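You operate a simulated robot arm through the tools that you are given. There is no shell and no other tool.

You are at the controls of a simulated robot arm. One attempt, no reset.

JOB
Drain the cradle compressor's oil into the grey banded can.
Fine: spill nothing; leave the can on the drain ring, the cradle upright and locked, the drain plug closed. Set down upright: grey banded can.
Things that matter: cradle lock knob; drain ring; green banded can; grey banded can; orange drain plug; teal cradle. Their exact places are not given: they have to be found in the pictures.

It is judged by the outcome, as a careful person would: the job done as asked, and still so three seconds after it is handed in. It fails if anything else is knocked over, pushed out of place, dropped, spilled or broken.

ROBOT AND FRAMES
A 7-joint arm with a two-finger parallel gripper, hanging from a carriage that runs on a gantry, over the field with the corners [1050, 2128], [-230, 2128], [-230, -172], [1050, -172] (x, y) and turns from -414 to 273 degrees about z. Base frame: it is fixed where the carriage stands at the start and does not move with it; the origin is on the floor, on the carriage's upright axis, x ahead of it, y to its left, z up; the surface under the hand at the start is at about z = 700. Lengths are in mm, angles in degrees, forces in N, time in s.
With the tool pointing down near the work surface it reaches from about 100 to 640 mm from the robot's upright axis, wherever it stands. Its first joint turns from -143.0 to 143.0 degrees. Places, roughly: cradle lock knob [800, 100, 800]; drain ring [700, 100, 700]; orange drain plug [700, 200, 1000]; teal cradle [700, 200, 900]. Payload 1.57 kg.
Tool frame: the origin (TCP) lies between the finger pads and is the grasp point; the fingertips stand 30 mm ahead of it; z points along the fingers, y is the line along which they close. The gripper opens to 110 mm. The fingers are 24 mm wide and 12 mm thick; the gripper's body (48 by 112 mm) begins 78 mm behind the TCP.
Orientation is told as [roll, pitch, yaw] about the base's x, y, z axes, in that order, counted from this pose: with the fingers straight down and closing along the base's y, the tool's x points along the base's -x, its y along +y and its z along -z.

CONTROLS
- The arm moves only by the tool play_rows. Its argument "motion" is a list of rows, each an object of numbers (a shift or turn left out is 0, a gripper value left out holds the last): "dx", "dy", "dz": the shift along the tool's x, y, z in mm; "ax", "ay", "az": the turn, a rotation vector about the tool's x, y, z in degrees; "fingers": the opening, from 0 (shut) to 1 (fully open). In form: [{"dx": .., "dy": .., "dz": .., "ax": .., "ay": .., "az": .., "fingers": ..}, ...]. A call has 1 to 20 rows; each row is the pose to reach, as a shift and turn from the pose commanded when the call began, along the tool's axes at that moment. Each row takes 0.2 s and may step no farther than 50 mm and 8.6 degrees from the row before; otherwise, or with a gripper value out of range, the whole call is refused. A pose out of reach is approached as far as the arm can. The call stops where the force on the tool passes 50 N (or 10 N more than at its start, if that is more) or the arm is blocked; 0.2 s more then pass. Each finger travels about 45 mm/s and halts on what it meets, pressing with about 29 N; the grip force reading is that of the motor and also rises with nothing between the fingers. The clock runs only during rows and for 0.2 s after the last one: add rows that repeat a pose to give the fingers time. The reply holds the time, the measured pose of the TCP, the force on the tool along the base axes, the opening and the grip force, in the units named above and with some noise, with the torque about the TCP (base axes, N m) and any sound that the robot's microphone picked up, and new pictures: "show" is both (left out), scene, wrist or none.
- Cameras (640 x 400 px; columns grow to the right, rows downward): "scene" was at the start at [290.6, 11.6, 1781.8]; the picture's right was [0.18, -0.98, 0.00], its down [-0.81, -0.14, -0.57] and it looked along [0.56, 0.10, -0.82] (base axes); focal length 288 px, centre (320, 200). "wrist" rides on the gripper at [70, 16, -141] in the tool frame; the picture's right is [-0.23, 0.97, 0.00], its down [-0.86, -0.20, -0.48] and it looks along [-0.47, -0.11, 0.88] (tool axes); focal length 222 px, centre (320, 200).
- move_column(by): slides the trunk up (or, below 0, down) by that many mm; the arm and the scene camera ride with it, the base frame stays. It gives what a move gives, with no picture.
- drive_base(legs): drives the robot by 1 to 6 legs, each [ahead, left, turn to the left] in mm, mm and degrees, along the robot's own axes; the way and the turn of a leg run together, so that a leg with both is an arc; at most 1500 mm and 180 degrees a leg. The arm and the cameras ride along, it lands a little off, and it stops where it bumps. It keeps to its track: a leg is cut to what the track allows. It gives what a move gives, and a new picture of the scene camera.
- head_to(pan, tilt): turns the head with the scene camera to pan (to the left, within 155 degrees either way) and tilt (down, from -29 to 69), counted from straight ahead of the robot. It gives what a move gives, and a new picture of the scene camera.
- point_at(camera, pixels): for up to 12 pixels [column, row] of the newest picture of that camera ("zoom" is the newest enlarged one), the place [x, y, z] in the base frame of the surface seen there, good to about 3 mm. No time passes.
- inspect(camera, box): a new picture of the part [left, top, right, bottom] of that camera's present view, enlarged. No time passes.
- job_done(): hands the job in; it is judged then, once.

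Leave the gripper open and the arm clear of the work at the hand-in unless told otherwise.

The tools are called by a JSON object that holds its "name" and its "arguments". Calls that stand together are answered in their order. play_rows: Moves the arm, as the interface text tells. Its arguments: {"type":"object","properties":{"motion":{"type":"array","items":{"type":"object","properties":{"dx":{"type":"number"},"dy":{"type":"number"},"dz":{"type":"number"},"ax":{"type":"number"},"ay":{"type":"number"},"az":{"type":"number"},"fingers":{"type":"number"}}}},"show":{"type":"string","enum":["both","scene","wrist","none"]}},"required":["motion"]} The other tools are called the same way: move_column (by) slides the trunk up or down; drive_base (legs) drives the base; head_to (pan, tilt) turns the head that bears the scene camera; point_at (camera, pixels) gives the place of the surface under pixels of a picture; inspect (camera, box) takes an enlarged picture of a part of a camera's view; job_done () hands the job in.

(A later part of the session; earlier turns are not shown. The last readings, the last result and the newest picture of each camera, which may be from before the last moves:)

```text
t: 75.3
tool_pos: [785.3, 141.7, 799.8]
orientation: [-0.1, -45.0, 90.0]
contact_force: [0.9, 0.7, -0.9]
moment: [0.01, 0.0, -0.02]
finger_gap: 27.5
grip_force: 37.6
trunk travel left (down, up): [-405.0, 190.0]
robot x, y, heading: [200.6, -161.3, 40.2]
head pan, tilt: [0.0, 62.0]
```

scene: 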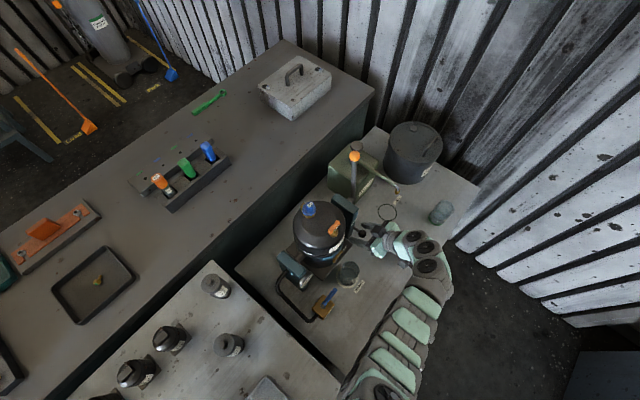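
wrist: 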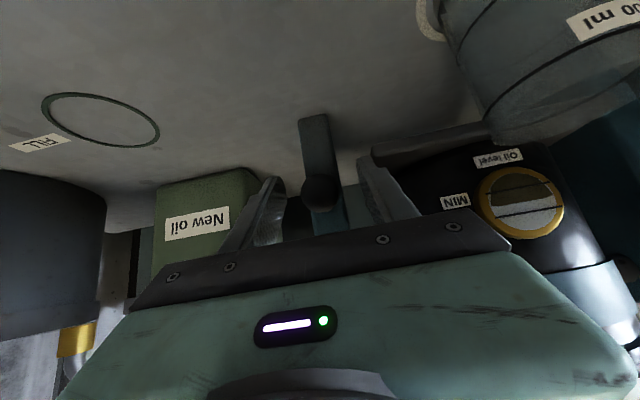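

Gripped (27.5 mm). Now I pull straight along -y in small steps and watch the force.

{"name": "play_rows", "arguments": {"motion": [{"dx": 3.5, "dz": -3.5}, {"dx": 7.1, "dz": -7.1}], "show": "none"}}

```text
t: 75.9
tool_pos: [784.8, 131.9, 799.7]
orientation: [-0.2, -45.1, 90.1]
contact_force: [-0.6, -0.6, 3.7]
moment: [-0.68, 0.07, 0.06]
finger_gap: 27.5
grip_force: 38.1
trunk travel left (down, up): [-405.0, 190.0]
robot x, y, heading: [200.3, -162.7, 40.1]
head pan, tilt: [0.0, 62.0]
```

The knob moved 10 mm with little force. I'll continue.

{"name": "play_rows", "arguments": {"motion": [{"dx": 3.5, "dz": -3.5}, {"dx": 7.1, "dz": -7.1}], "show": "wrist"}}

{"name": "inspect", "arguments": {"camera": "wrist", "box": [240, 100, 420, 240]}}

```text
t: 76.5
tool_pos: [784.6, 123.1, 800.0]
orientation: [-0.1, -45.1, 90.3]
contact_force: [-5.4, 0.8, 13.8]
moment: [-0.4, 0.04, 0.01]
finger_gap: 27.2
grip_force: 38.0
trunk travel left (down, up): [-405.0, 190.0]
robot x, y, heading: [202.6, -163.5, 40.1]
head pan, tilt: [0.0, 62.0]
```

wrist: 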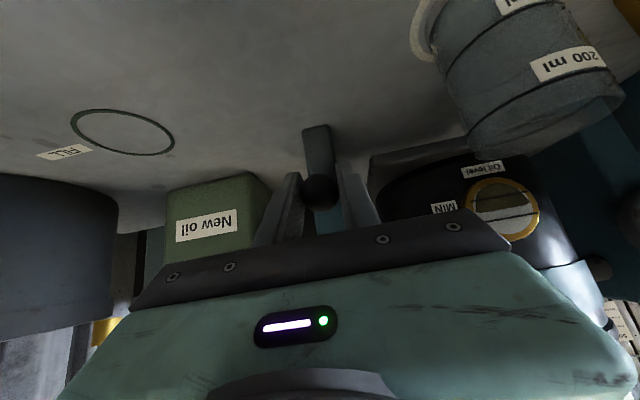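

```text
2.86 times, centred on (330, 170) of wrist
```

zoom: 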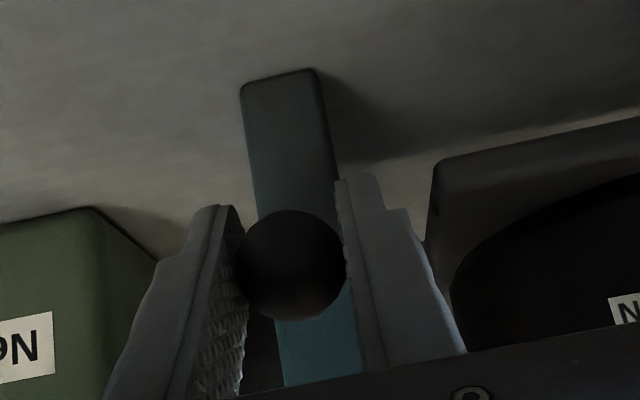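

The knob has come out 18 mm with the fingers. I'll pull 4 mm more to see if it reaches a stop.

{"name": "play_rows", "arguments": {"motion": [{"dx": 1.4, "dz": -1.4}, {"dx": 2.8, "dz": -2.8}], "show": "none"}}

```text
t: 77.1
tool_pos: [784.0, 119.7, 798.8]
orientation: [-0.1, -45.1, 90.3]
contact_force: [-10.8, -1.0, 25.4]
moment: [0.07, -0.01, 0.15]
finger_gap: 27.2
grip_force: 38.4
trunk travel left (down, up): [-405.0, 190.0]
robot x, y, heading: [201.7, -164.7, 40.1]
head pan, tilt: [0.0, 62.0]
```

The upward force rises to 25 N. I'll look closely before going further.

{"name": "inspect", "arguments": {"camera": "scene", "box": [320, 180, 420, 280]}}

{"name": "inspect", "arguments": {"camera": "wrist", "box": [270, 110, 390, 230]}}

```text
4.00 times, centred on (370, 230) of scene
```

zoom: 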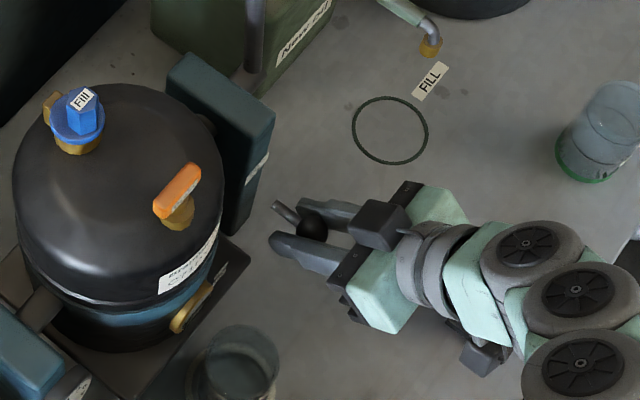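

```text
3.33 times, centred on (330, 170) of wrist
```

zoom: 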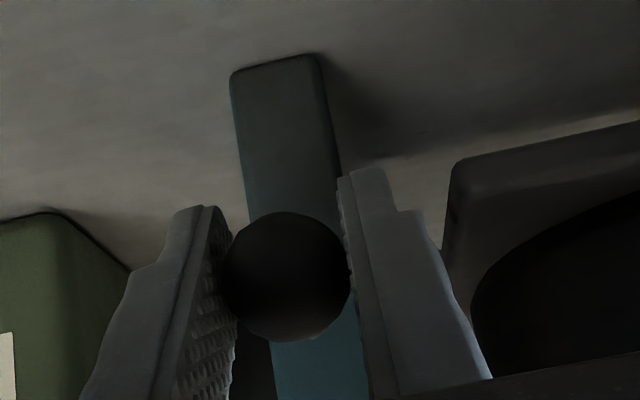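

I need to see the stem between the ball and the block more closely.

{"name": "inspect", "arguments": {"camera": "scene", "box": [345, 215, 375, 245]}}

{"name": "point_at", "arguments": {"camera": "zoom", "pixels": [[300, 170], [330, 190], [310, 165], [320, 200], [350, 210], [290, 150], [280, 130], [260, 120]]}}

```text
13.33 times, centred on (360, 230) of scene
```

zoom: 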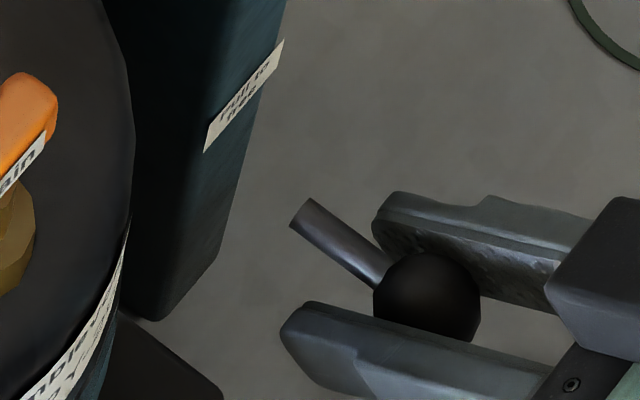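

```text
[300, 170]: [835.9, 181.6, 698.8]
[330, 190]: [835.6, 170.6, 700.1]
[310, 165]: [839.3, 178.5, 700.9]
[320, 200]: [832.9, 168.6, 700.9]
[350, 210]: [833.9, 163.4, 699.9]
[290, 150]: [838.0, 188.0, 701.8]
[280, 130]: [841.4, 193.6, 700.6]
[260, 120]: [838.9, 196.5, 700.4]
```

The stem end now shows clear of the block, so the knob is fully pulled. I'll release it gently and see whether it stays out.

{"name": "play_rows", "arguments": {"motion": [{"fingers": 0.3}, {"fingers": 0.45}, {"fingers": 0.55}, {"fingers": 0.55}], "show": "both"}}

{"name": "inspect", "arguments": {"camera": "scene", "box": [320, 180, 400, 260]}}

{"name": "inspect", "arguments": {"camera": "wrist", "box": [240, 100, 420, 240]}}

```text
t: 78.1
tool_pos: [784.5, 117.8, 799.0]
orientation: [0.0, -45.0, 90.2]
contact_force: [0.5, -1.1, -0.6]
moment: [0.03, 0.0, 0.01]
finger_gap: 60.4
grip_force: 0.1
trunk travel left (down, up): [-405.0, 190.0]
robot x, y, heading: [204.8, -163.4, 39.9]
head pan, tilt: [0.0, 62.0]
```

scene: 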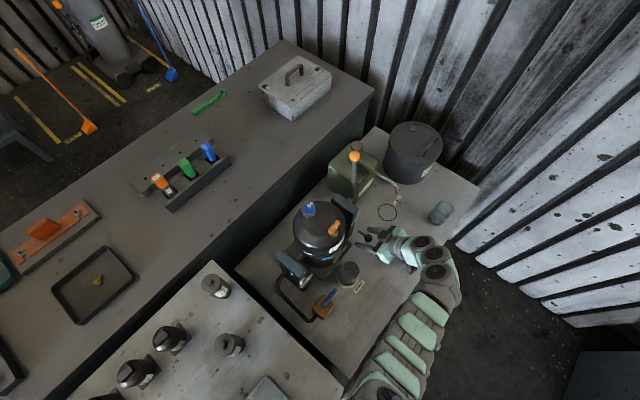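
wrist: 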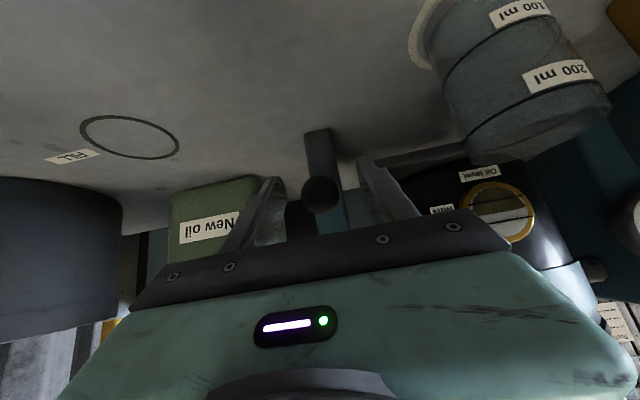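

```text
5.00 times, centred on (360, 220) of scene
```

zoom: 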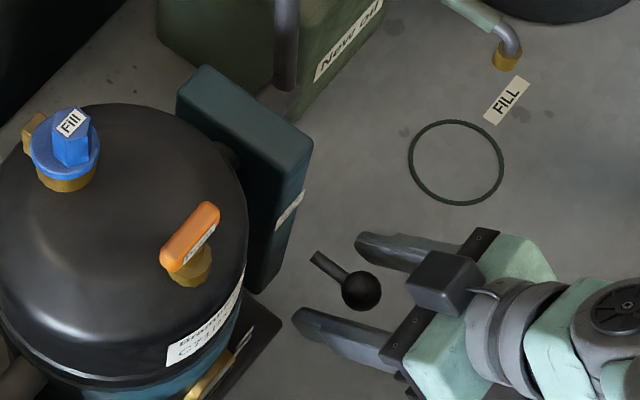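

```text
2.86 times, centred on (330, 170) of wrist
```

zoom: 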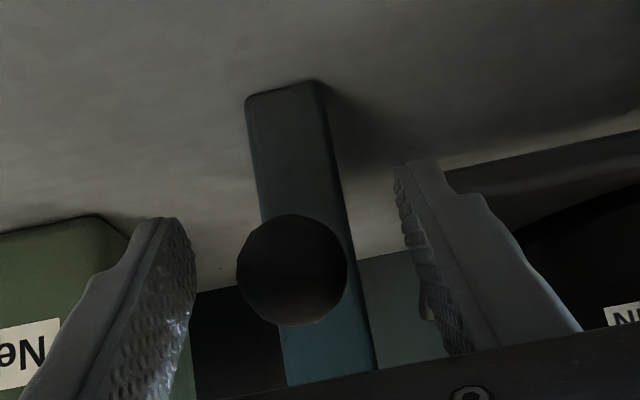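

The knob stays out by itself and the cradle remains upright. Next is the drain plug, which is safe to open while upright since it's on top. I back off along the tool axis, raise the trunk, and move the carriage back about 90 mm for reach at that height.

{"name": "play_rows", "arguments": {"motion": [{"dz": -25}, {"dz": -60}, {"dz": -90}], "show": "none"}}

{"name": "move_column", "arguments": {"by": 189}}

{"name": "drive_base", "arguments": {"legs": [[-69, 58, 0]]}}

```text
t: 78.9
tool_pos: [786.3, 53.7, 862.1]
orientation: [-0.1, -45.0, 90.2]
contact_force: [-0.6, 1.1, -0.8]
moment: [0.0, 0.02, 0.04]
finger_gap: 60.6
grip_force: 0.0
trunk travel left (down, up): [-405.0, 190.0]
robot x, y, heading: [203.6, -160.4, 40.1]
head pan, tilt: [0.0, 62.0]
```

```text
t: 81.0
tool_pos: [785.4, 53.6, 1052.4]
orientation: [-0.1, -45.0, 90.1]
contact_force: [0.5, 0.4, -0.6]
moment: [0.0, -0.01, 0.02]
finger_gap: 60.4
grip_force: 0.1
trunk travel left (down, up): [-594.0, 1.0]
robot x, y, heading: [200.9, -159.6, 40.2]
head pan, tilt: [0.0, 62.0]
```

```text
t: 82.1
tool_pos: [695.9, 53.4, 1050.0]
orientation: [-0.1, -45.0, 90.1]
contact_force: [-0.1, -0.1, -0.7]
moment: [0.03, 0.01, -0.02]
finger_gap: 60.5
grip_force: 0.0
trunk travel left (down, up): [-594.0, 1.0]
robot x, y, heading: [110.0, -159.2, 40.3]
head pan, tilt: [0.0, 62.0]
```

scene: 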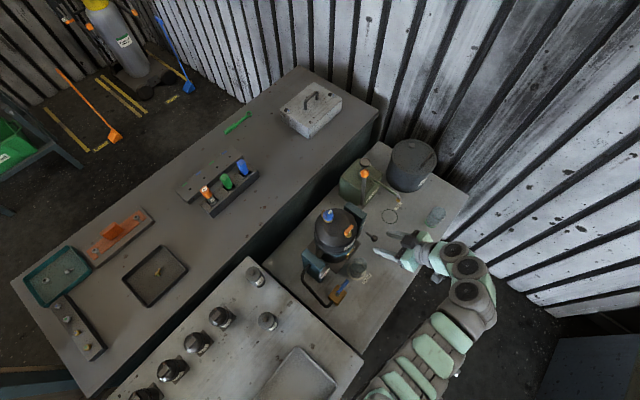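

I'll straighten the tool to vertical with yaw 0 (fingers closing along y), rising slightly to z ≈ 1085.

{"name": "play_rows", "arguments": {"motion": [{"dx": -2, "dz": -2, "ax": 2.93, "ay": 2.93, "az": 7.07}, {"dx": -4, "dz": -4, "ax": 5.87, "ay": 5.87, "az": 14.15}, {"dx": -6, "dz": -6, "ax": 8.8, "ay": 8.8, "az": 21.2}, {"dx": -8, "dz": -8, "ax": 11.7, "ay": 11.7, "az": 28.3}, {"dx": -10, "dz": -10, "ax": 14.7, "ay": 14.7, "az": 35.4}, {"dx": -12, "dz": -12, "ax": 17.6, "ay": 17.6, "az": 42.4}, {"dx": -14, "dz": -14, "ax": 20.5, "ay": 20.5, "az": 49.5}, {"dx": -16, "dz": -16, "ax": 23.5, "ay": 23.5, "az": 56.6}, {"dx": -18, "dz": -18, "ax": 26.4, "ay": 26.4, "az": 63.7}, {"dx": -20, "dz": -20, "ax": 29.3, "ay": 29.3, "az": 70.7}, {"dx": -22, "dz": -22, "ax": 32.3, "ay": 32.3, "az": 77.8}, {"dx": -24.7, "dz": -24.7, "ax": 35.2, "ay": 35.2, "az": 84.9}], "show": "both"}}

```text
t: 84.7
tool_pos: [695.4, 51.9, 1087.1]
orientation: [-0.2, 0.0, -0.1]
contact_force: [-0.2, 0.5, 1.3]
moment: [0.03, -0.06, 0.02]
finger_gap: 60.4
grip_force: 0.0
trunk travel left (down, up): [-594.0, 1.0]
robot x, y, heading: [111.6, -163.2, 40.3]
head pan, tilt: [0.0, 62.0]
```

scene: 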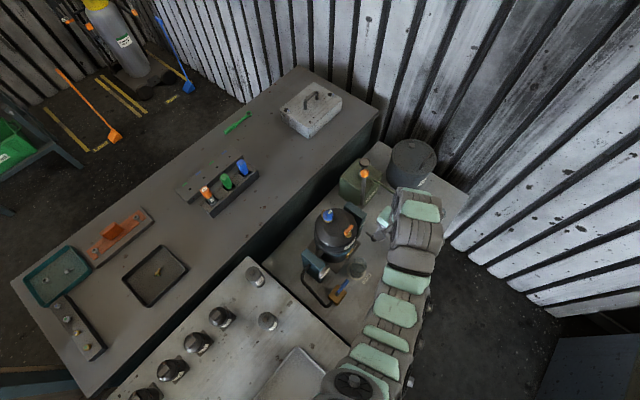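
wrist: 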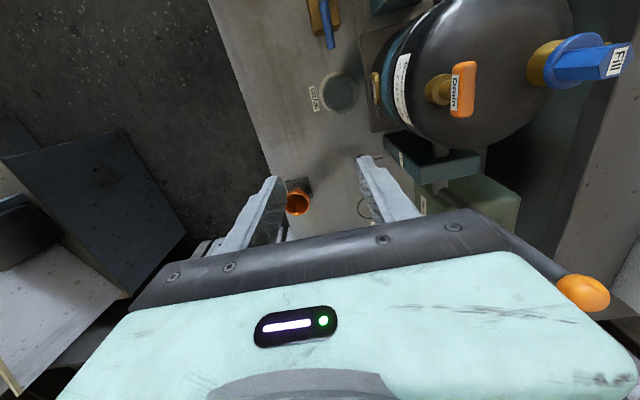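

The plug handle is at (462, 90) in the wrist view. I'll measure its ends and faces.

{"name": "inspect", "arguments": {"camera": "wrist", "box": [410, 40, 510, 140]}}

{"name": "point_at", "arguments": {"camera": "wrist", "pixels": [[463, 65], [462, 90], [461, 113], [468, 90], [473, 90], [457, 90], [452, 90], [437, 90], [463, 72], [461, 106]]}}

```text
4.00 times, centred on (460, 90) of wrist
```

zoom: 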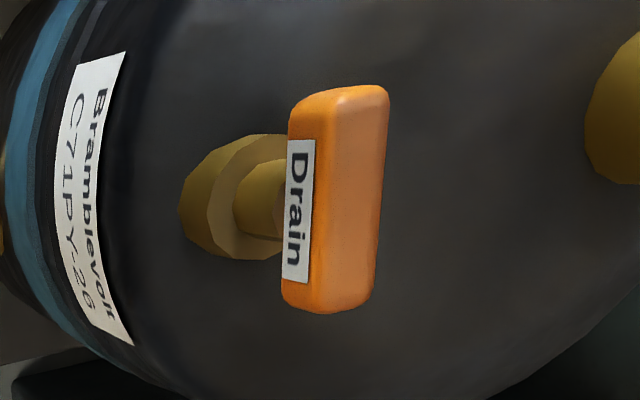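

```text
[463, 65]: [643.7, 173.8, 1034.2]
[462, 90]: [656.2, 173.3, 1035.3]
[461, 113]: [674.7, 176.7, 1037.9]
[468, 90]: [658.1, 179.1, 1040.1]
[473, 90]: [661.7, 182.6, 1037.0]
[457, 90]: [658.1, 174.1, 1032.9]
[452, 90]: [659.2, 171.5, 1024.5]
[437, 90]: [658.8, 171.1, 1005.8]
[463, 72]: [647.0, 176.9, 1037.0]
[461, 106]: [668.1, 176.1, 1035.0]
```

I'll sample across the handle more finely in the zoomed picture to find its centre line.

{"name": "point_at", "arguments": {"camera": "zoom", "pixels": [[290, 200], [312, 200], [325, 200], [340, 200], [355, 200], [370, 200], [380, 200], [345, 95], [335, 300], [210, 200], [260, 200], [245, 150]]}}

```text
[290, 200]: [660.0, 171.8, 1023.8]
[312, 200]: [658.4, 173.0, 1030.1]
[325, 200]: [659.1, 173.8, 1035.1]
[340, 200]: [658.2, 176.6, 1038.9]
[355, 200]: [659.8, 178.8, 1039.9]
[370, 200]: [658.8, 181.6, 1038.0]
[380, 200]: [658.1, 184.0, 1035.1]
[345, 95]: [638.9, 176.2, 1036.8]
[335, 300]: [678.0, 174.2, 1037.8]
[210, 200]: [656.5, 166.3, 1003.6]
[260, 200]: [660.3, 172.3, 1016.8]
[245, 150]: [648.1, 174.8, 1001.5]
```

The handle bar's centre is (659, 178.5), with its top at z = 1040 and faces at y ≈ 172 to 185. I'll go above it, then descend to z = 1044 with the fingers astride.

{"name": "play_rows", "arguments": {"motion": [{"dx": 12, "dy": 42}, {"dx": 24, "dy": 84}, {"dx": 36.4, "dy": 126.6}], "show": "wrist"}}

```text
t: 85.5
tool_pos: [661.1, 180.0, 1085.1]
orientation: [-0.2, -0.3, 0.0]
contact_force: [0.0, 0.0, 0.1]
moment: [0.02, 0.04, -0.02]
finger_gap: 60.6
grip_force: 0.0
trunk travel left (down, up): [-594.0, 1.0]
robot x, y, heading: [111.5, -162.7, 40.1]
head pan, tilt: [0.0, 62.0]
```

wrist: 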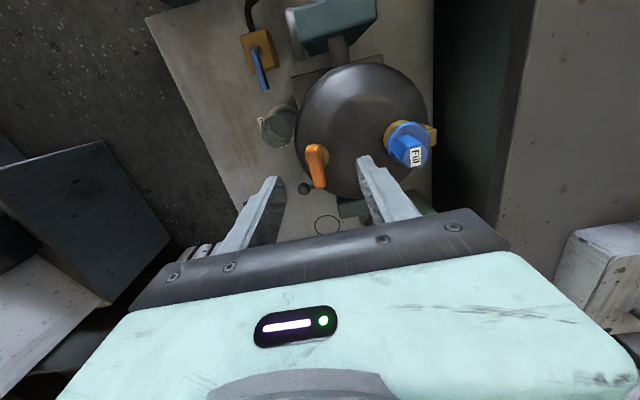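

The handle is centred between the fingers at (316, 165). Descending.

{"name": "play_rows", "arguments": {"motion": [{"dx": 1, "dy": -0.8, "dz": 14}, {"dx": 2, "dy": -1.5, "dz": 28}, {"dx": 2, "dy": -1.5, "dz": 41}], "show": "both"}}

{"name": "inspect", "arguments": {"camera": "wrist", "box": [240, 100, 400, 240]}}

```text
t: 86.3
tool_pos: [657.2, 177.7, 1045.3]
orientation: [-0.1, -0.1, 0.1]
contact_force: [0.0, 0.0, -0.5]
moment: [0.0, -0.01, -0.02]
finger_gap: 60.6
grip_force: 0.1
trunk travel left (down, up): [-594.0, 1.0]
robot x, y, heading: [111.5, -157.8, 40.2]
head pan, tilt: [0.0, 62.0]
```

scene: 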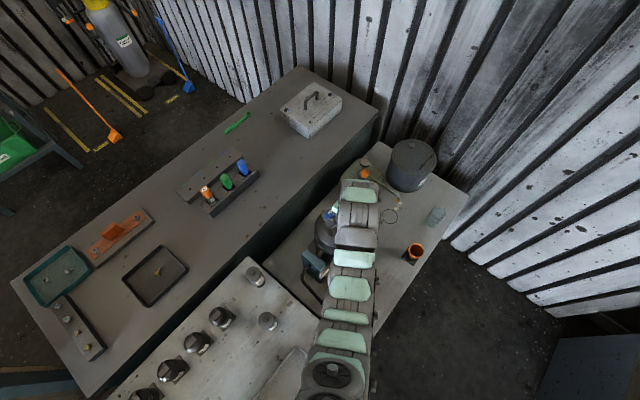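
wrist: 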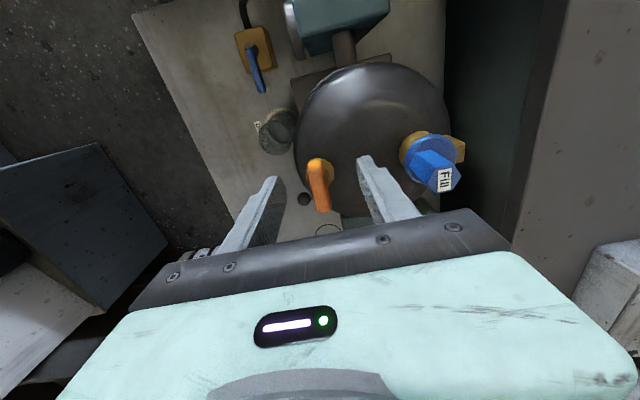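

```text
2.86 times, centred on (320, 170) of wrist
```

zoom: 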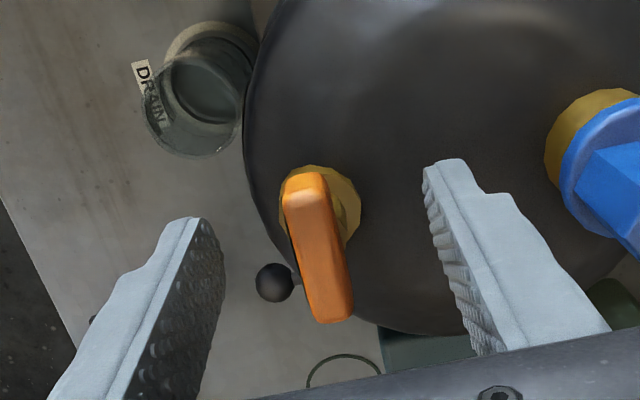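

The bar lies along x between the pads. Closing.

{"name": "play_rows", "arguments": {"motion": [{"fingers": 0.4}, {"fingers": 0.25}, {"fingers": 0.12}, {"fingers": 0.05}, {"fingers": 0.05}], "show": "wrist"}}

```text
t: 87.5
tool_pos: [657.9, 177.6, 1045.4]
orientation: [-0.1, -0.1, 0.0]
contact_force: [-1.5, -3.5, 1.9]
moment: [0.05, 0.09, -0.01]
finger_gap: 16.0
grip_force: 30.4
trunk travel left (down, up): [-594.0, 1.0]
robot x, y, heading: [109.1, -165.6, 40.1]
head pan, tilt: [0.0, 62.0]
```

wrist: 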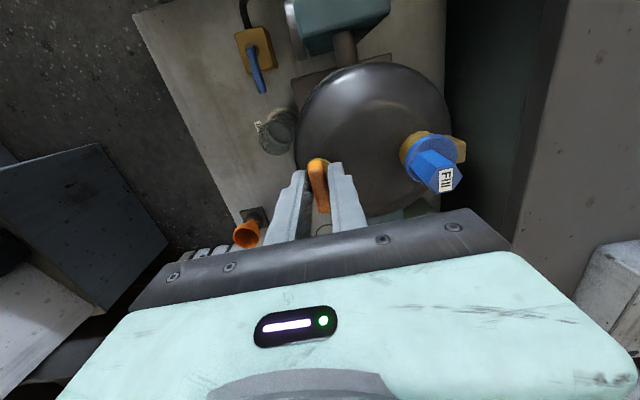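

Gripped at 16 mm. I'll turn counter-clockwise (seen from above) by 15° and check the torque.

{"name": "play_rows", "arguments": {"motion": [{"az": -5}, {"az": -10}, {"az": -15}], "show": "none"}}

```text
t: 88.3
tool_pos: [657.5, 178.4, 1045.1]
orientation: [-0.1, -0.1, 15.2]
contact_force: [-1.5, -6.4, 4.9]
moment: [-0.03, 0.06, -0.02]
finger_gap: 15.6
grip_force: 31.7
trunk travel left (down, up): [-594.0, 1.0]
robot x, y, heading: [107.9, -163.7, 40.0]
head pan, tilt: [0.0, 62.0]
```

It turns freely. I'll continue to about 50° and look.

{"name": "play_rows", "arguments": {"motion": [{"az": -8}, {"az": -16}, {"az": -24}, {"az": -32}], "show": "wrist"}}

{"name": "inspect", "arguments": {"camera": "wrist", "box": [240, 100, 400, 240]}}

```text
t: 89.3
tool_pos: [658.4, 176.0, 1044.7]
orientation: [-0.2, 0.0, 47.1]
contact_force: [-1.0, -12.7, 11.5]
moment: [-0.02, -0.08, 0.0]
finger_gap: 15.7
grip_force: 30.8
trunk travel left (down, up): [-594.0, 1.0]
robot x, y, heading: [110.0, -168.1, 40.0]
head pan, tilt: [0.0, 62.0]
```

wrist: 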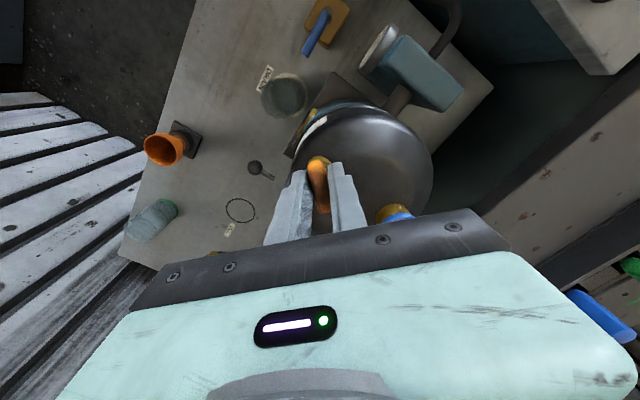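

```text
2.86 times, centred on (320, 170) of wrist
```

zoom: 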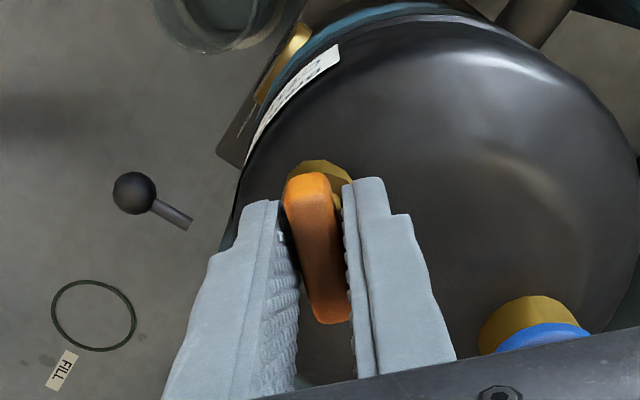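

The handle turns with the fingers, and some side and upward force is building. I'll continue to 90° and let the tool rise 1.5 mm.

{"name": "play_rows", "arguments": {"motion": [{"az": -8, "dz": -0.5}, {"az": -16, "dz": -1}, {"az": -24, "dz": -1.5}], "show": "none"}}

```text
t: 90.1
tool_pos: [660.0, 176.0, 1044.9]
orientation: [-0.2, 0.2, 71.0]
contact_force: [21.5, -3.2, -32.8]
moment: [-0.01, -0.35, -0.05]
finger_gap: 15.7
grip_force: 31.6
trunk travel left (down, up): [-594.0, 1.0]
robot x, y, heading: [109.1, -160.2, 39.9]
head pan, tilt: [0.0, 62.0]
```

The handle doesn't rise; it is just stiff against my offset. I'll take back 1 mm of lift and shift 1 mm in +x to relieve the side force.

{"name": "play_rows", "arguments": {"motion": [{"dz": 1.0, "dx": -0.3, "dy": -0.9}], "show": "none"}}

```text
t: 90.5
tool_pos: [660.1, 176.4, 1044.8]
orientation: [-0.1, 0.2, 71.1]
contact_force: [7.9, -10.6, -8.5]
moment: [-0.33, 0.02, -0.01]
finger_gap: 15.8
grip_force: 31.0
trunk travel left (down, up): [-594.0, 1.0]
robot x, y, heading: [110.4, -160.8, 40.1]
head pan, tilt: [0.0, 62.0]
```

Better. I'll continue to 90°.

{"name": "play_rows", "arguments": {"motion": [{"az": -6.5, "dz": 0.2}, {"az": -13, "dz": 0.3}, {"az": -19, "dz": 0.4}], "show": "none"}}

```text
t: 91.3
tool_pos: [660.3, 176.1, 1045.4]
orientation: [-0.2, 0.2, 90.1]
contact_force: [1.7, -16.8, 7.0]
moment: [-0.12, 0.1, 0.01]
finger_gap: 15.5
grip_force: 31.2
trunk travel left (down, up): [-594.0, 1.0]
robot x, y, heading: [113.4, -161.5, 40.1]
head pan, tilt: [0.0, 62.0]
```

There's no stop yet at 90°. I'll relieve the y force and look.

{"name": "play_rows", "arguments": {"motion": [{"dx": 0.8}], "show": "both"}}

{"name": "inspect", "arguments": {"camera": "wrist", "box": [240, 100, 400, 240]}}

```text
t: 91.7
tool_pos: [659.6, 175.4, 1044.7]
orientation: [-0.2, 0.2, 90.1]
contact_force: [2.2, -13.0, 6.9]
moment: [-0.93, 0.01, 0.01]
finger_gap: 15.7
grip_force: 31.1
trunk travel left (down, up): [-594.0, 1.0]
robot x, y, heading: [110.2, -163.8, 40.4]
head pan, tilt: [0.0, 62.0]
```

scene: 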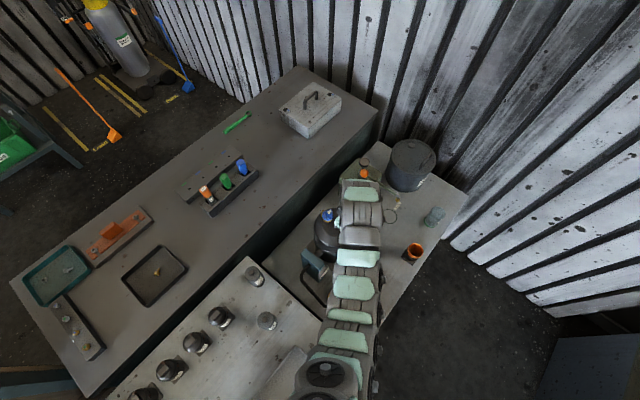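
wrist: 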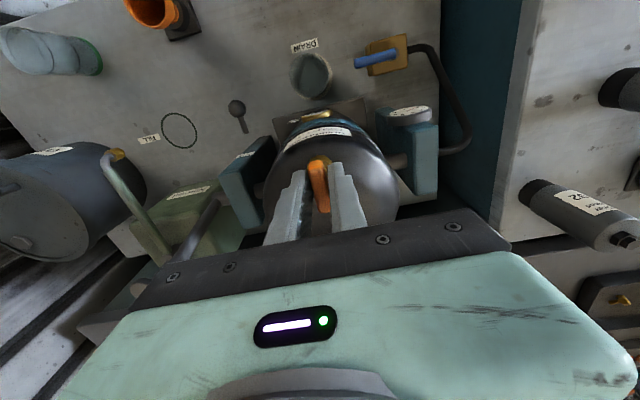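

```text
2.86 times, centred on (320, 170) of wrist
```

zoom: 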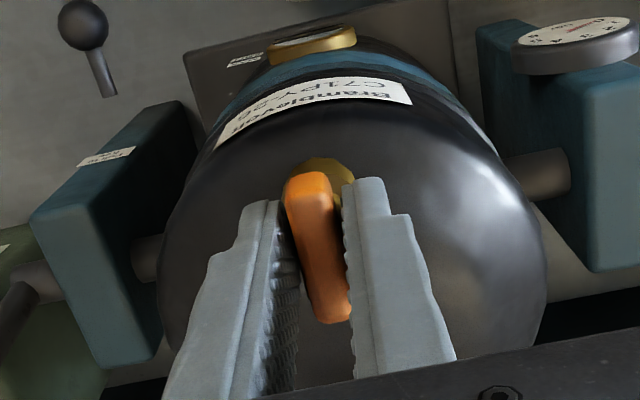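

The handle now lies along y (90° turned). I'll probe a bit further, 10° more, for an end stop.

{"name": "play_rows", "arguments": {"motion": [{"az": -5, "dx": -0.4}, {"az": -10, "dx": -0.4}], "show": "none"}}

```text
t: 92.3
tool_pos: [660.4, 176.3, 1045.1]
orientation: [-0.2, 0.2, 100.1]
contact_force: [9.9, -11.9, -5.9]
moment: [-0.1, -0.08, -0.03]
finger_gap: 15.4
grip_force: 31.4
trunk travel left (down, up): [-594.0, 1.0]
robot x, y, heading: [108.5, -165.5, 40.0]
head pan, tilt: [0.0, 62.0]
```

Still free. I'll keep turning toward 140° and watch the torque.

{"name": "play_rows", "arguments": {"motion": [{"az": -8, "dx": 0.3, "dy": -0.3}, {"az": -16, "dx": 0.3, "dy": -0.5}, {"az": -24, "dx": 0.3, "dy": -0.5}, {"az": -32, "dx": 0.3, "dy": -0.5}, {"az": -40, "dx": 0.3, "dy": -0.5}], "show": "none"}}

```text
t: 93.5
tool_pos: [660.6, 176.8, 1044.6]
orientation: [-0.1, 0.2, 140.2]
contact_force: [24.9, -0.1, -27.4]
moment: [-0.17, -0.61, -0.07]
finger_gap: 15.6
grip_force: 31.4
trunk travel left (down, up): [-594.0, 1.0]
robot x, y, heading: [110.3, -161.5, 40.3]
head pan, tilt: [0.0, 62.0]
```

Still no stop. I'll relieve the offset forces and go on to 180°.

{"name": "play_rows", "arguments": {"motion": [{"dx": 0.7, "dy": -0.6, "dz": 0.9}, {"az": -8, "dx": 0.7, "dy": -0.6, "dz": 0.9}, {"az": -16, "dx": 0.7, "dy": -0.6, "dz": 0.9}, {"az": -24, "dx": 0.7, "dy": -0.6, "dz": 0.9}, {"az": -32, "dx": 0.7, "dy": -0.6, "dz": 0.9}, {"az": -40, "dx": 0.7, "dy": -0.6, "dz": 0.9}], "show": "both"}}

{"name": "inspect", "arguments": {"camera": "wrist", "box": [240, 100, 400, 240]}}

```text
t: 94.9
tool_pos: [662.5, 178.0, 1046.8]
orientation: [0.0, 0.1, -179.8]
contact_force: [14.0, -1.0, -7.3]
moment: [0.16, -0.66, -0.13]
finger_gap: 15.7
grip_force: 31.4
trunk travel left (down, up): [-594.0, 1.0]
robot x, y, heading: [111.2, -162.1, 40.1]
head pan, tilt: [0.0, 62.0]
```

scene: 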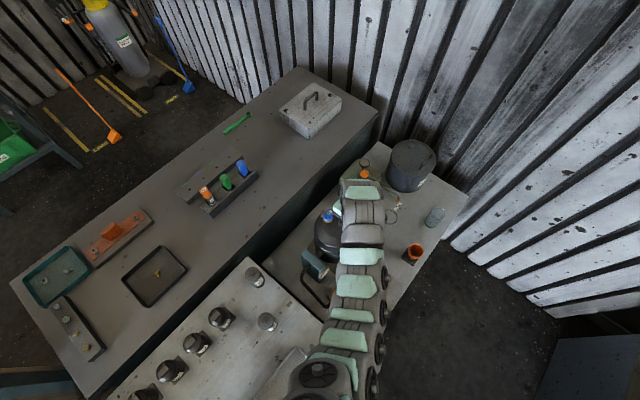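
wrist: 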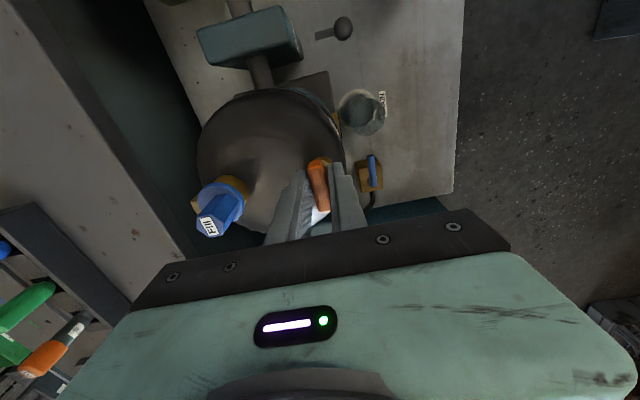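

```text
2.86 times, centred on (320, 170) of wrist
```

zoom: 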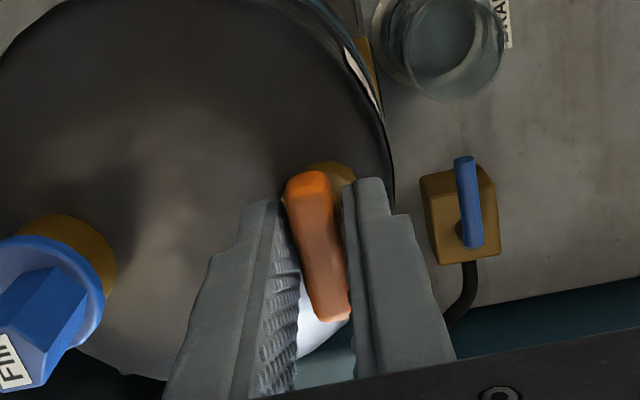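

180° turned, and a slight resisting torque (-0.13 N·m) appears. I'll continue 30° more.

{"name": "play_rows", "arguments": {"motion": [{"az": -7.5}, {"az": -15}, {"az": -22.5}, {"az": -30}], "show": "none"}}

```text
t: 95.9
tool_pos: [660.2, 177.4, 1043.8]
orientation: [0.1, 0.0, -149.9]
contact_force: [-4.8, -2.8, 12.3]
moment: [0.04, 0.23, -2.23]
finger_gap: 25.9
grip_force: 37.5
trunk travel left (down, up): [-594.0, 1.0]
robot x, y, heading: [111.6, -159.7, 40.0]
head pan, tilt: [0.0, 62.0]
```

A hard stop: the torque jumped to -2.2 N·m and the handle spread the fingers. So the plug is fully open at about half a turn. I'll turn the tool back to relieve it.

{"name": "play_rows", "arguments": {"motion": [{"az": 7.5}, {"az": 15}, {"az": 22.5}, {"az": 27}], "show": "wrist"}}

{"name": "inspect", "arguments": {"camera": "wrist", "box": [240, 100, 400, 240]}}

```text
t: 96.9
tool_pos: [660.0, 177.2, 1044.5]
orientation: [0.0, 0.1, -177.0]
contact_force: [3.7, 1.2, -2.6]
moment: [0.11, 0.42, 0.05]
finger_gap: 15.7
grip_force: 31.7
trunk travel left (down, up): [-594.0, 1.0]
robot x, y, heading: [107.0, -160.3, 40.2]
head pan, tilt: [0.0, 62.0]
```

wrist: 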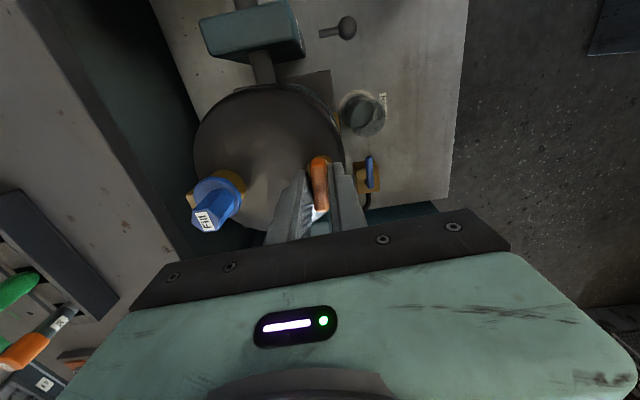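

```text
2.86 times, centred on (320, 170) of wrist
```

zoom: 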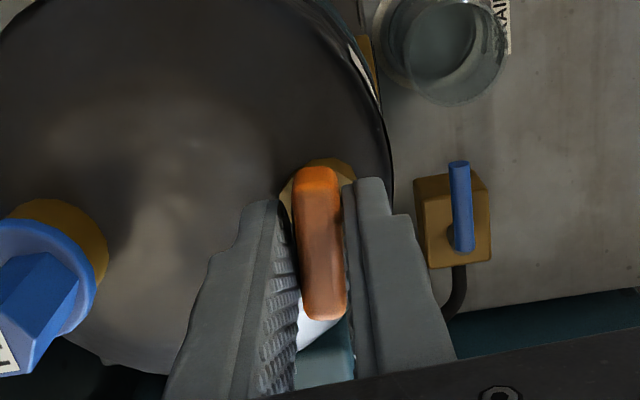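

The plug is at its open end. I'll release the handle and rise straight up.

{"name": "play_rows", "arguments": {"motion": [{"fingers": 0.2}, {"fingers": 0.4}, {"fingers": 0.55}, {"fingers": 0.55}], "show": "none"}}

{"name": "play_rows", "arguments": {"motion": [{"dz": -20}, {"dz": -42}], "show": "both"}}

{"name": "inspect", "arguments": {"camera": "wrist", "box": [220, 60, 400, 240]}}

```text
t: 97.9
tool_pos: [659.7, 177.0, 1044.1]
orientation: [0.0, 0.1, -177.1]
contact_force: [0.3, 0.0, 0.6]
moment: [-0.02, -0.02, 0.03]
finger_gap: 60.6
grip_force: 0.0
trunk travel left (down, up): [-594.0, 1.0]
robot x, y, heading: [109.7, -162.4, 40.2]
head pan, tilt: [0.0, 62.0]
```

```text
t: 98.5
tool_pos: [659.2, 177.5, 1087.0]
orientation: [0.2, 0.0, -176.9]
contact_force: [-1.2, 0.7, 0.5]
moment: [0.0, -0.04, -0.01]
finger_gap: 60.4
grip_force: 0.0
trunk travel left (down, up): [-594.0, 1.0]
robot x, y, heading: [111.8, -160.7, 40.2]
head pan, tilt: [0.0, 62.0]
```

scene: 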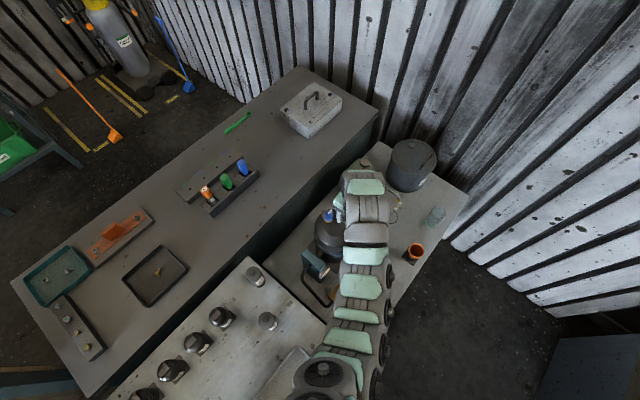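
wrist: 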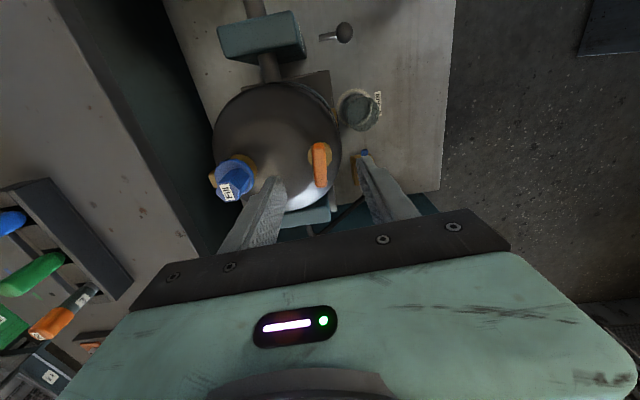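

```text
2.22 times, centred on (310, 150) of wrist
```

zoom: 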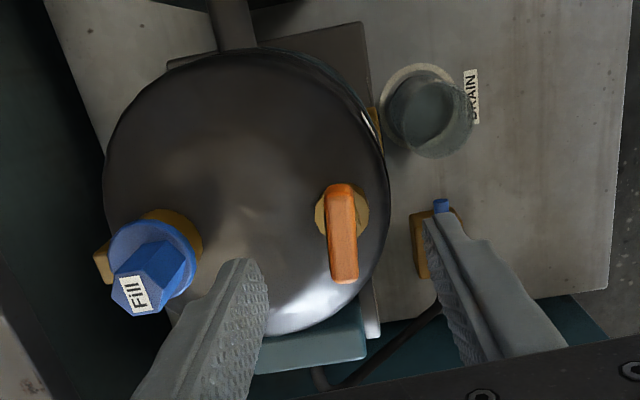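

I'll measure the handle's final orientation.

{"name": "point_at", "arguments": {"camera": "zoom", "pixels": [[340, 190], [342, 235], [344, 278], [332, 235], [353, 235], [430, 115], [350, 215], [320, 215]]}}

```text
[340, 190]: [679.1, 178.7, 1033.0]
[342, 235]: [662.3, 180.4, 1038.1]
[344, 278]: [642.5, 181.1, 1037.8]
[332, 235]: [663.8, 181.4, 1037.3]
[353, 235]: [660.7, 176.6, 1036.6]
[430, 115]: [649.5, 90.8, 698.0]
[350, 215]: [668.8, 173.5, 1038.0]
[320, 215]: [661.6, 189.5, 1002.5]
```

The handle lies along x again, turned half a turn, so the plug is open. Next is the tilt lever. I'll measure the lever ball and the pump knob beside it, at (362, 173) and (365, 160) in the scene view.

{"name": "inspect", "arguments": {"camera": "scene", "box": [335, 140, 415, 220]}}

{"name": "point_at", "arguments": {"camera": "zoom", "pixels": [[216, 164], [232, 105], [245, 130], [290, 190], [210, 175], [350, 100]]}}

```text
5.00 times, centred on (375, 180) of scene
```

zoom: 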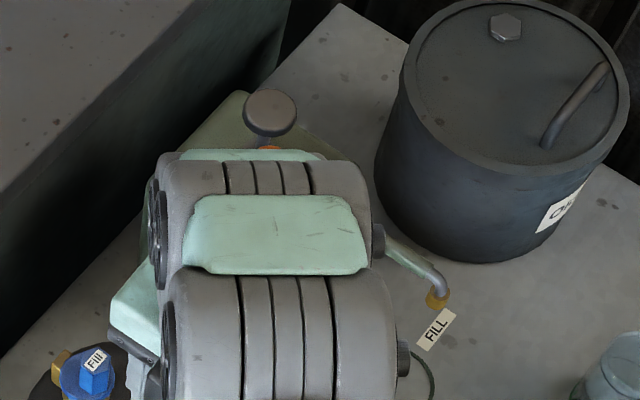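

```text
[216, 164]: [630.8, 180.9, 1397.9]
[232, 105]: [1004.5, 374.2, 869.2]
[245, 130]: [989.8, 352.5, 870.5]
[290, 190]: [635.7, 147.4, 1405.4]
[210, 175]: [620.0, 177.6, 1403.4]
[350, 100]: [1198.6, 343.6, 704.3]
```

The arm hides the lever. I'll move away to (720, 60, 1097) while unwinding the tool to yaw 90.

{"name": "play_rows", "arguments": {"motion": [{"dx": 5, "dy": 10, "dz": -5, "az": 7.75}, {"dx": 9, "dy": 19, "dz": -10, "az": 15.5}, {"dx": 13.5, "dy": 28, "dz": -10, "az": 23.25}, {"dx": 18, "dy": 38, "dz": -10, "az": 31}, {"dx": 22.5, "dy": 47, "dz": -10, "az": 38.75}, {"dx": 27, "dy": 56, "dz": -10, "az": 46.5}, {"dx": 31.5, "dy": 66, "dz": -10, "az": 54.25}, {"dx": 36, "dy": 75, "dz": -10, "az": 62}, {"dx": 40.5, "dy": 85, "dz": -10, "az": 69.75}, {"dx": 45, "dy": 94, "dz": -10, "az": 77.5}, {"dx": 49.5, "dy": 104, "dz": -10, "az": 85.25}, {"dx": 54, "dy": 113, "dz": -10, "az": 93}], "show": "both"}}

```text
t: 101.1
tool_pos: [719.9, 67.4, 1098.4]
orientation: [-0.1, 0.0, 90.0]
contact_force: [-0.4, 0.5, -0.1]
moment: [-0.02, 0.0, 0.0]
finger_gap: 60.4
grip_force: 0.0
trunk travel left (down, up): [-594.0, 1.0]
robot x, y, heading: [110.0, -162.8, 40.1]
head pan, tilt: [0.0, 62.0]
```

scene: 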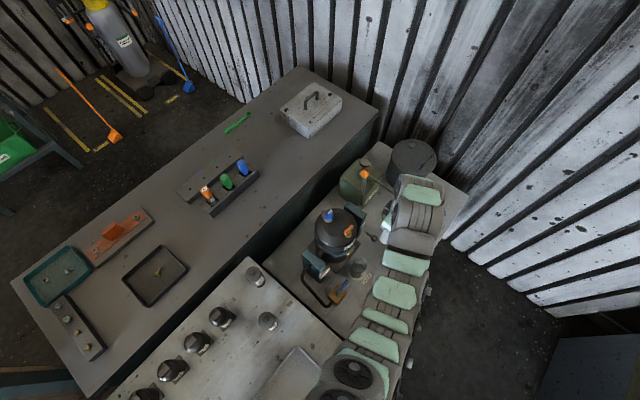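
wrist: 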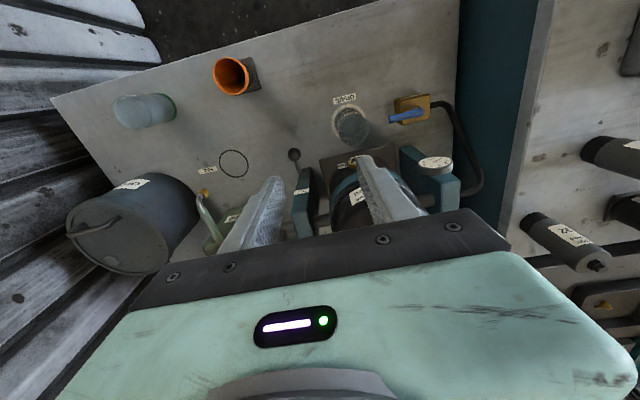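

Now the lever is visible at (364, 173) in the scene. I'll measure it closely.

{"name": "inspect", "arguments": {"camera": "scene", "box": [320, 145, 400, 225]}}

{"name": "inspect", "arguments": {"camera": "scene", "box": [310, 200, 370, 260]}}

```text
5.00 times, centred on (360, 185) of scene
```

zoom: 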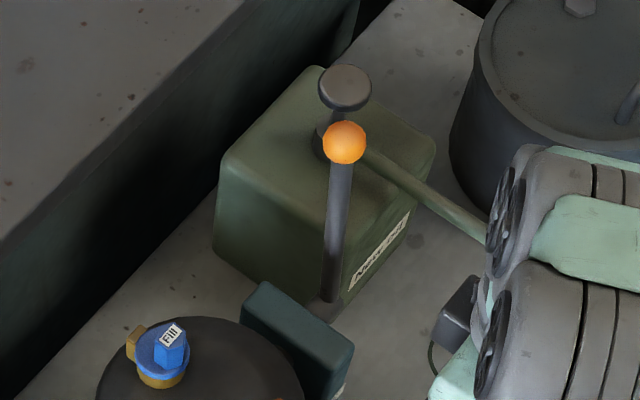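

```text
6.67 times, centred on (340, 230) of scene
```

zoom: 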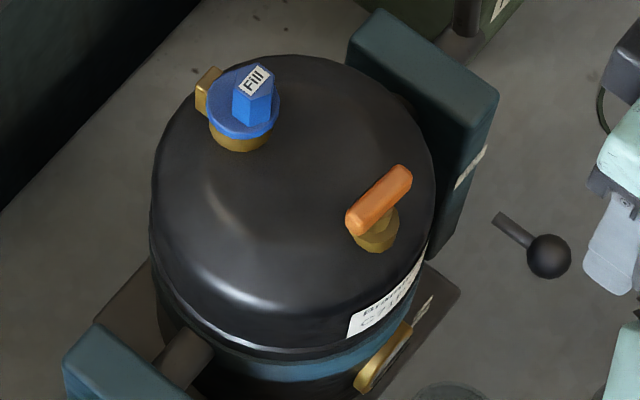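

Measure from the scene picture: ball (365, 173), pump knob (365, 162), lever shaft points.

{"name": "point_at", "arguments": {"camera": "scene", "pixels": [[365, 173], [365, 169], [361, 173], [369, 174], [365, 177], [365, 161], [364, 185], [363, 195], [362, 203], [361.5, 206], [349, 204], [358, 209]]}}

```text
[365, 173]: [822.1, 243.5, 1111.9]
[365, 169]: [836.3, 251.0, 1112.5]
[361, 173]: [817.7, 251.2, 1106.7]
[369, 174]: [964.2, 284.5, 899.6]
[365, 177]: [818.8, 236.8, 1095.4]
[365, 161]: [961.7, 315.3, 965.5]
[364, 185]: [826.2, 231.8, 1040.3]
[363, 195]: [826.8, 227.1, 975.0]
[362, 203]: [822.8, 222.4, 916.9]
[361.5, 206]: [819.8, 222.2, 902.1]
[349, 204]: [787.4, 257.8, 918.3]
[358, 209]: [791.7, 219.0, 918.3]
```

Lever ball centre is about (830, 246, 1099). I'll drive 100 mm closer in x so the whole lever arc is within reach.

{"name": "drive_base", "arguments": {"legs": [[76.6, -64.3, 0]]}}

```text
t: 102.2
tool_pos: [818.5, 67.6, 1097.1]
orientation: [-0.1, -0.1, 90.2]
contact_force: [-0.3, -0.1, -0.1]
moment: [0.02, 0.02, 0.0]
finger_gap: 60.3
grip_force: 0.1
trunk travel left (down, up): [-594.0, 1.0]
robot x, y, heading: [207.1, -162.0, 40.3]
head pan, tilt: [0.0, 62.0]
```

scene: 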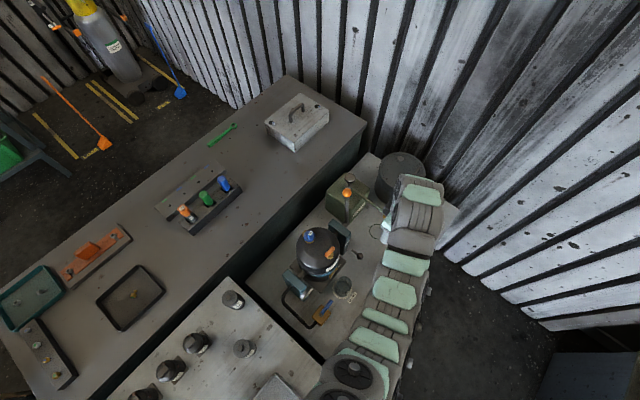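

Rise to z ≈ 1170, then go over the lever ball.

{"name": "play_rows", "arguments": {"motion": [{"dz": -36}, {"dz": -73}, {"dx": -44, "dy": -3, "dz": -73}, {"dx": -89, "dy": -6, "dz": -73}, {"dx": -134, "dy": -9, "dz": -73}, {"dx": -176, "dy": -11.5, "dz": -73}], "show": "both"}}

{"name": "inspect", "arguments": {"camera": "wrist", "box": [220, 80, 420, 240]}}

```text
t: 103.7
tool_pos: [826.6, 244.8, 1170.2]
orientation: [-0.2, 0.0, 90.0]
contact_force: [-0.1, -1.5, -0.2]
moment: [0.07, 0.02, 0.0]
finger_gap: 60.6
grip_force: 0.2
trunk travel left (down, up): [-594.0, 1.0]
robot x, y, heading: [204.8, -162.3, 40.6]
head pan, tilt: [0.0, 62.0]
```

scene: 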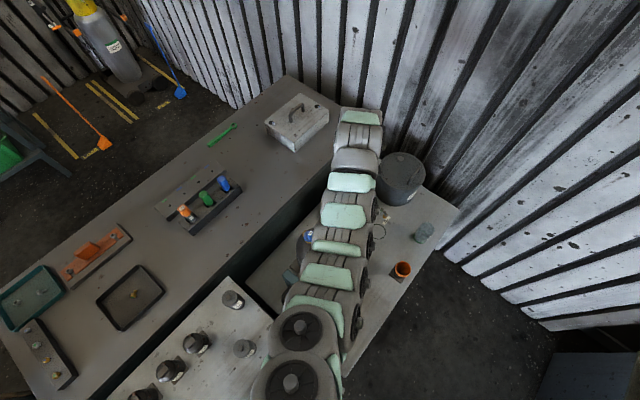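
wrist: 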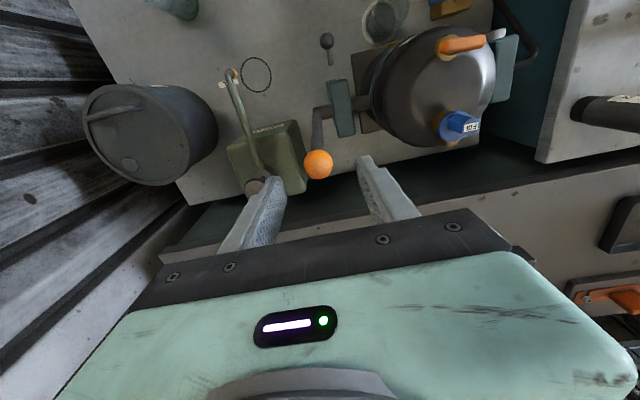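

```text
2.50 times, centred on (320, 160) of wrist
```

zoom: 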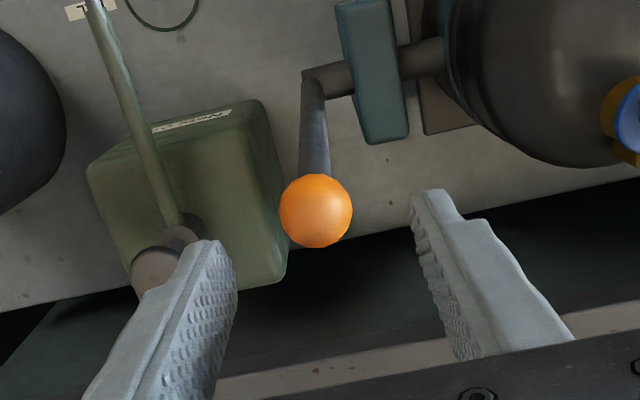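

The ball is centred between the fingers (offset 2 to 3 mm). I'll correct and descend to the ball's centre at z ≈ 1100.

{"name": "play_rows", "arguments": {"motion": [{"dx": -2.3, "dy": -3, "dz": 20}, {"dx": -2.3, "dy": -3, "dz": 45}, {"dx": -2.3, "dy": -3, "dz": 70}], "show": "wrist"}}

{"name": "inspect", "arguments": {"camera": "wrist", "box": [220, 80, 420, 240]}}

```text
t: 104.5
tool_pos: [831.6, 246.0, 1099.9]
orientation: [-0.1, 0.0, 90.1]
contact_force: [0.3, 0.0, 0.1]
moment: [0.02, 0.01, -0.03]
finger_gap: 60.7
grip_force: 0.0
trunk travel left (down, up): [-594.0, 1.0]
robot x, y, heading: [209.6, -161.5, 40.2]
head pan, tilt: [0.0, 62.0]
```

wrist: 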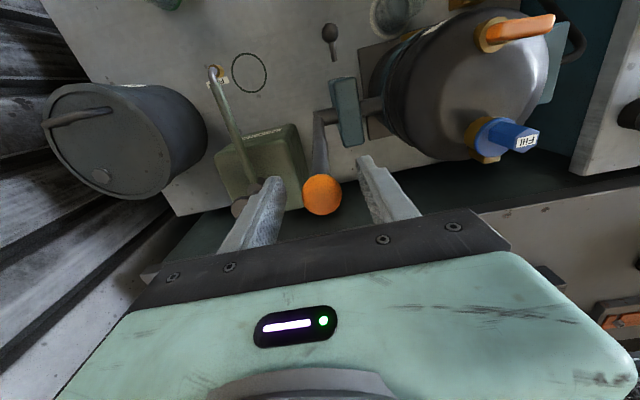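

```text
2.50 times, centred on (320, 160) of wrist
```

zoom: 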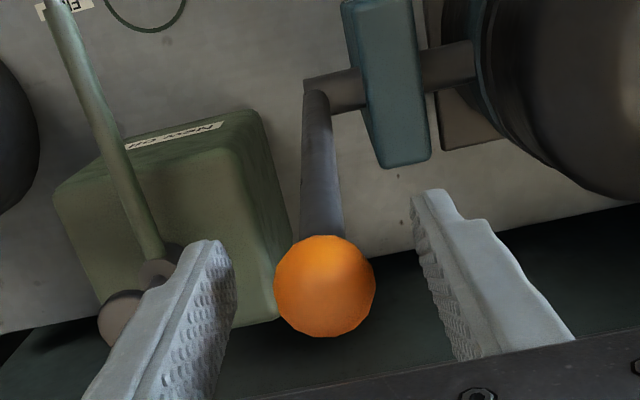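

The ball is at the TCP. Closing on it.

{"name": "play_rows", "arguments": {"motion": [{"fingers": 0.4}, {"fingers": 0.25}, {"fingers": 0.15}, {"fingers": 0.15}, {"fingers": 0.15}], "show": "none"}}

```text
t: 105.7
tool_pos: [830.5, 246.0, 1100.8]
orientation: [0.1, 0.0, 90.1]
contact_force: [-4.7, -1.1, 1.8]
moment: [-0.1, 0.01, 0.04]
finger_gap: 29.5
grip_force: 39.3
trunk travel left (down, up): [-594.0, 1.0]
robot x, y, heading: [207.8, -164.6, 40.1]
head pan, tilt: [0.0, 62.0]
```

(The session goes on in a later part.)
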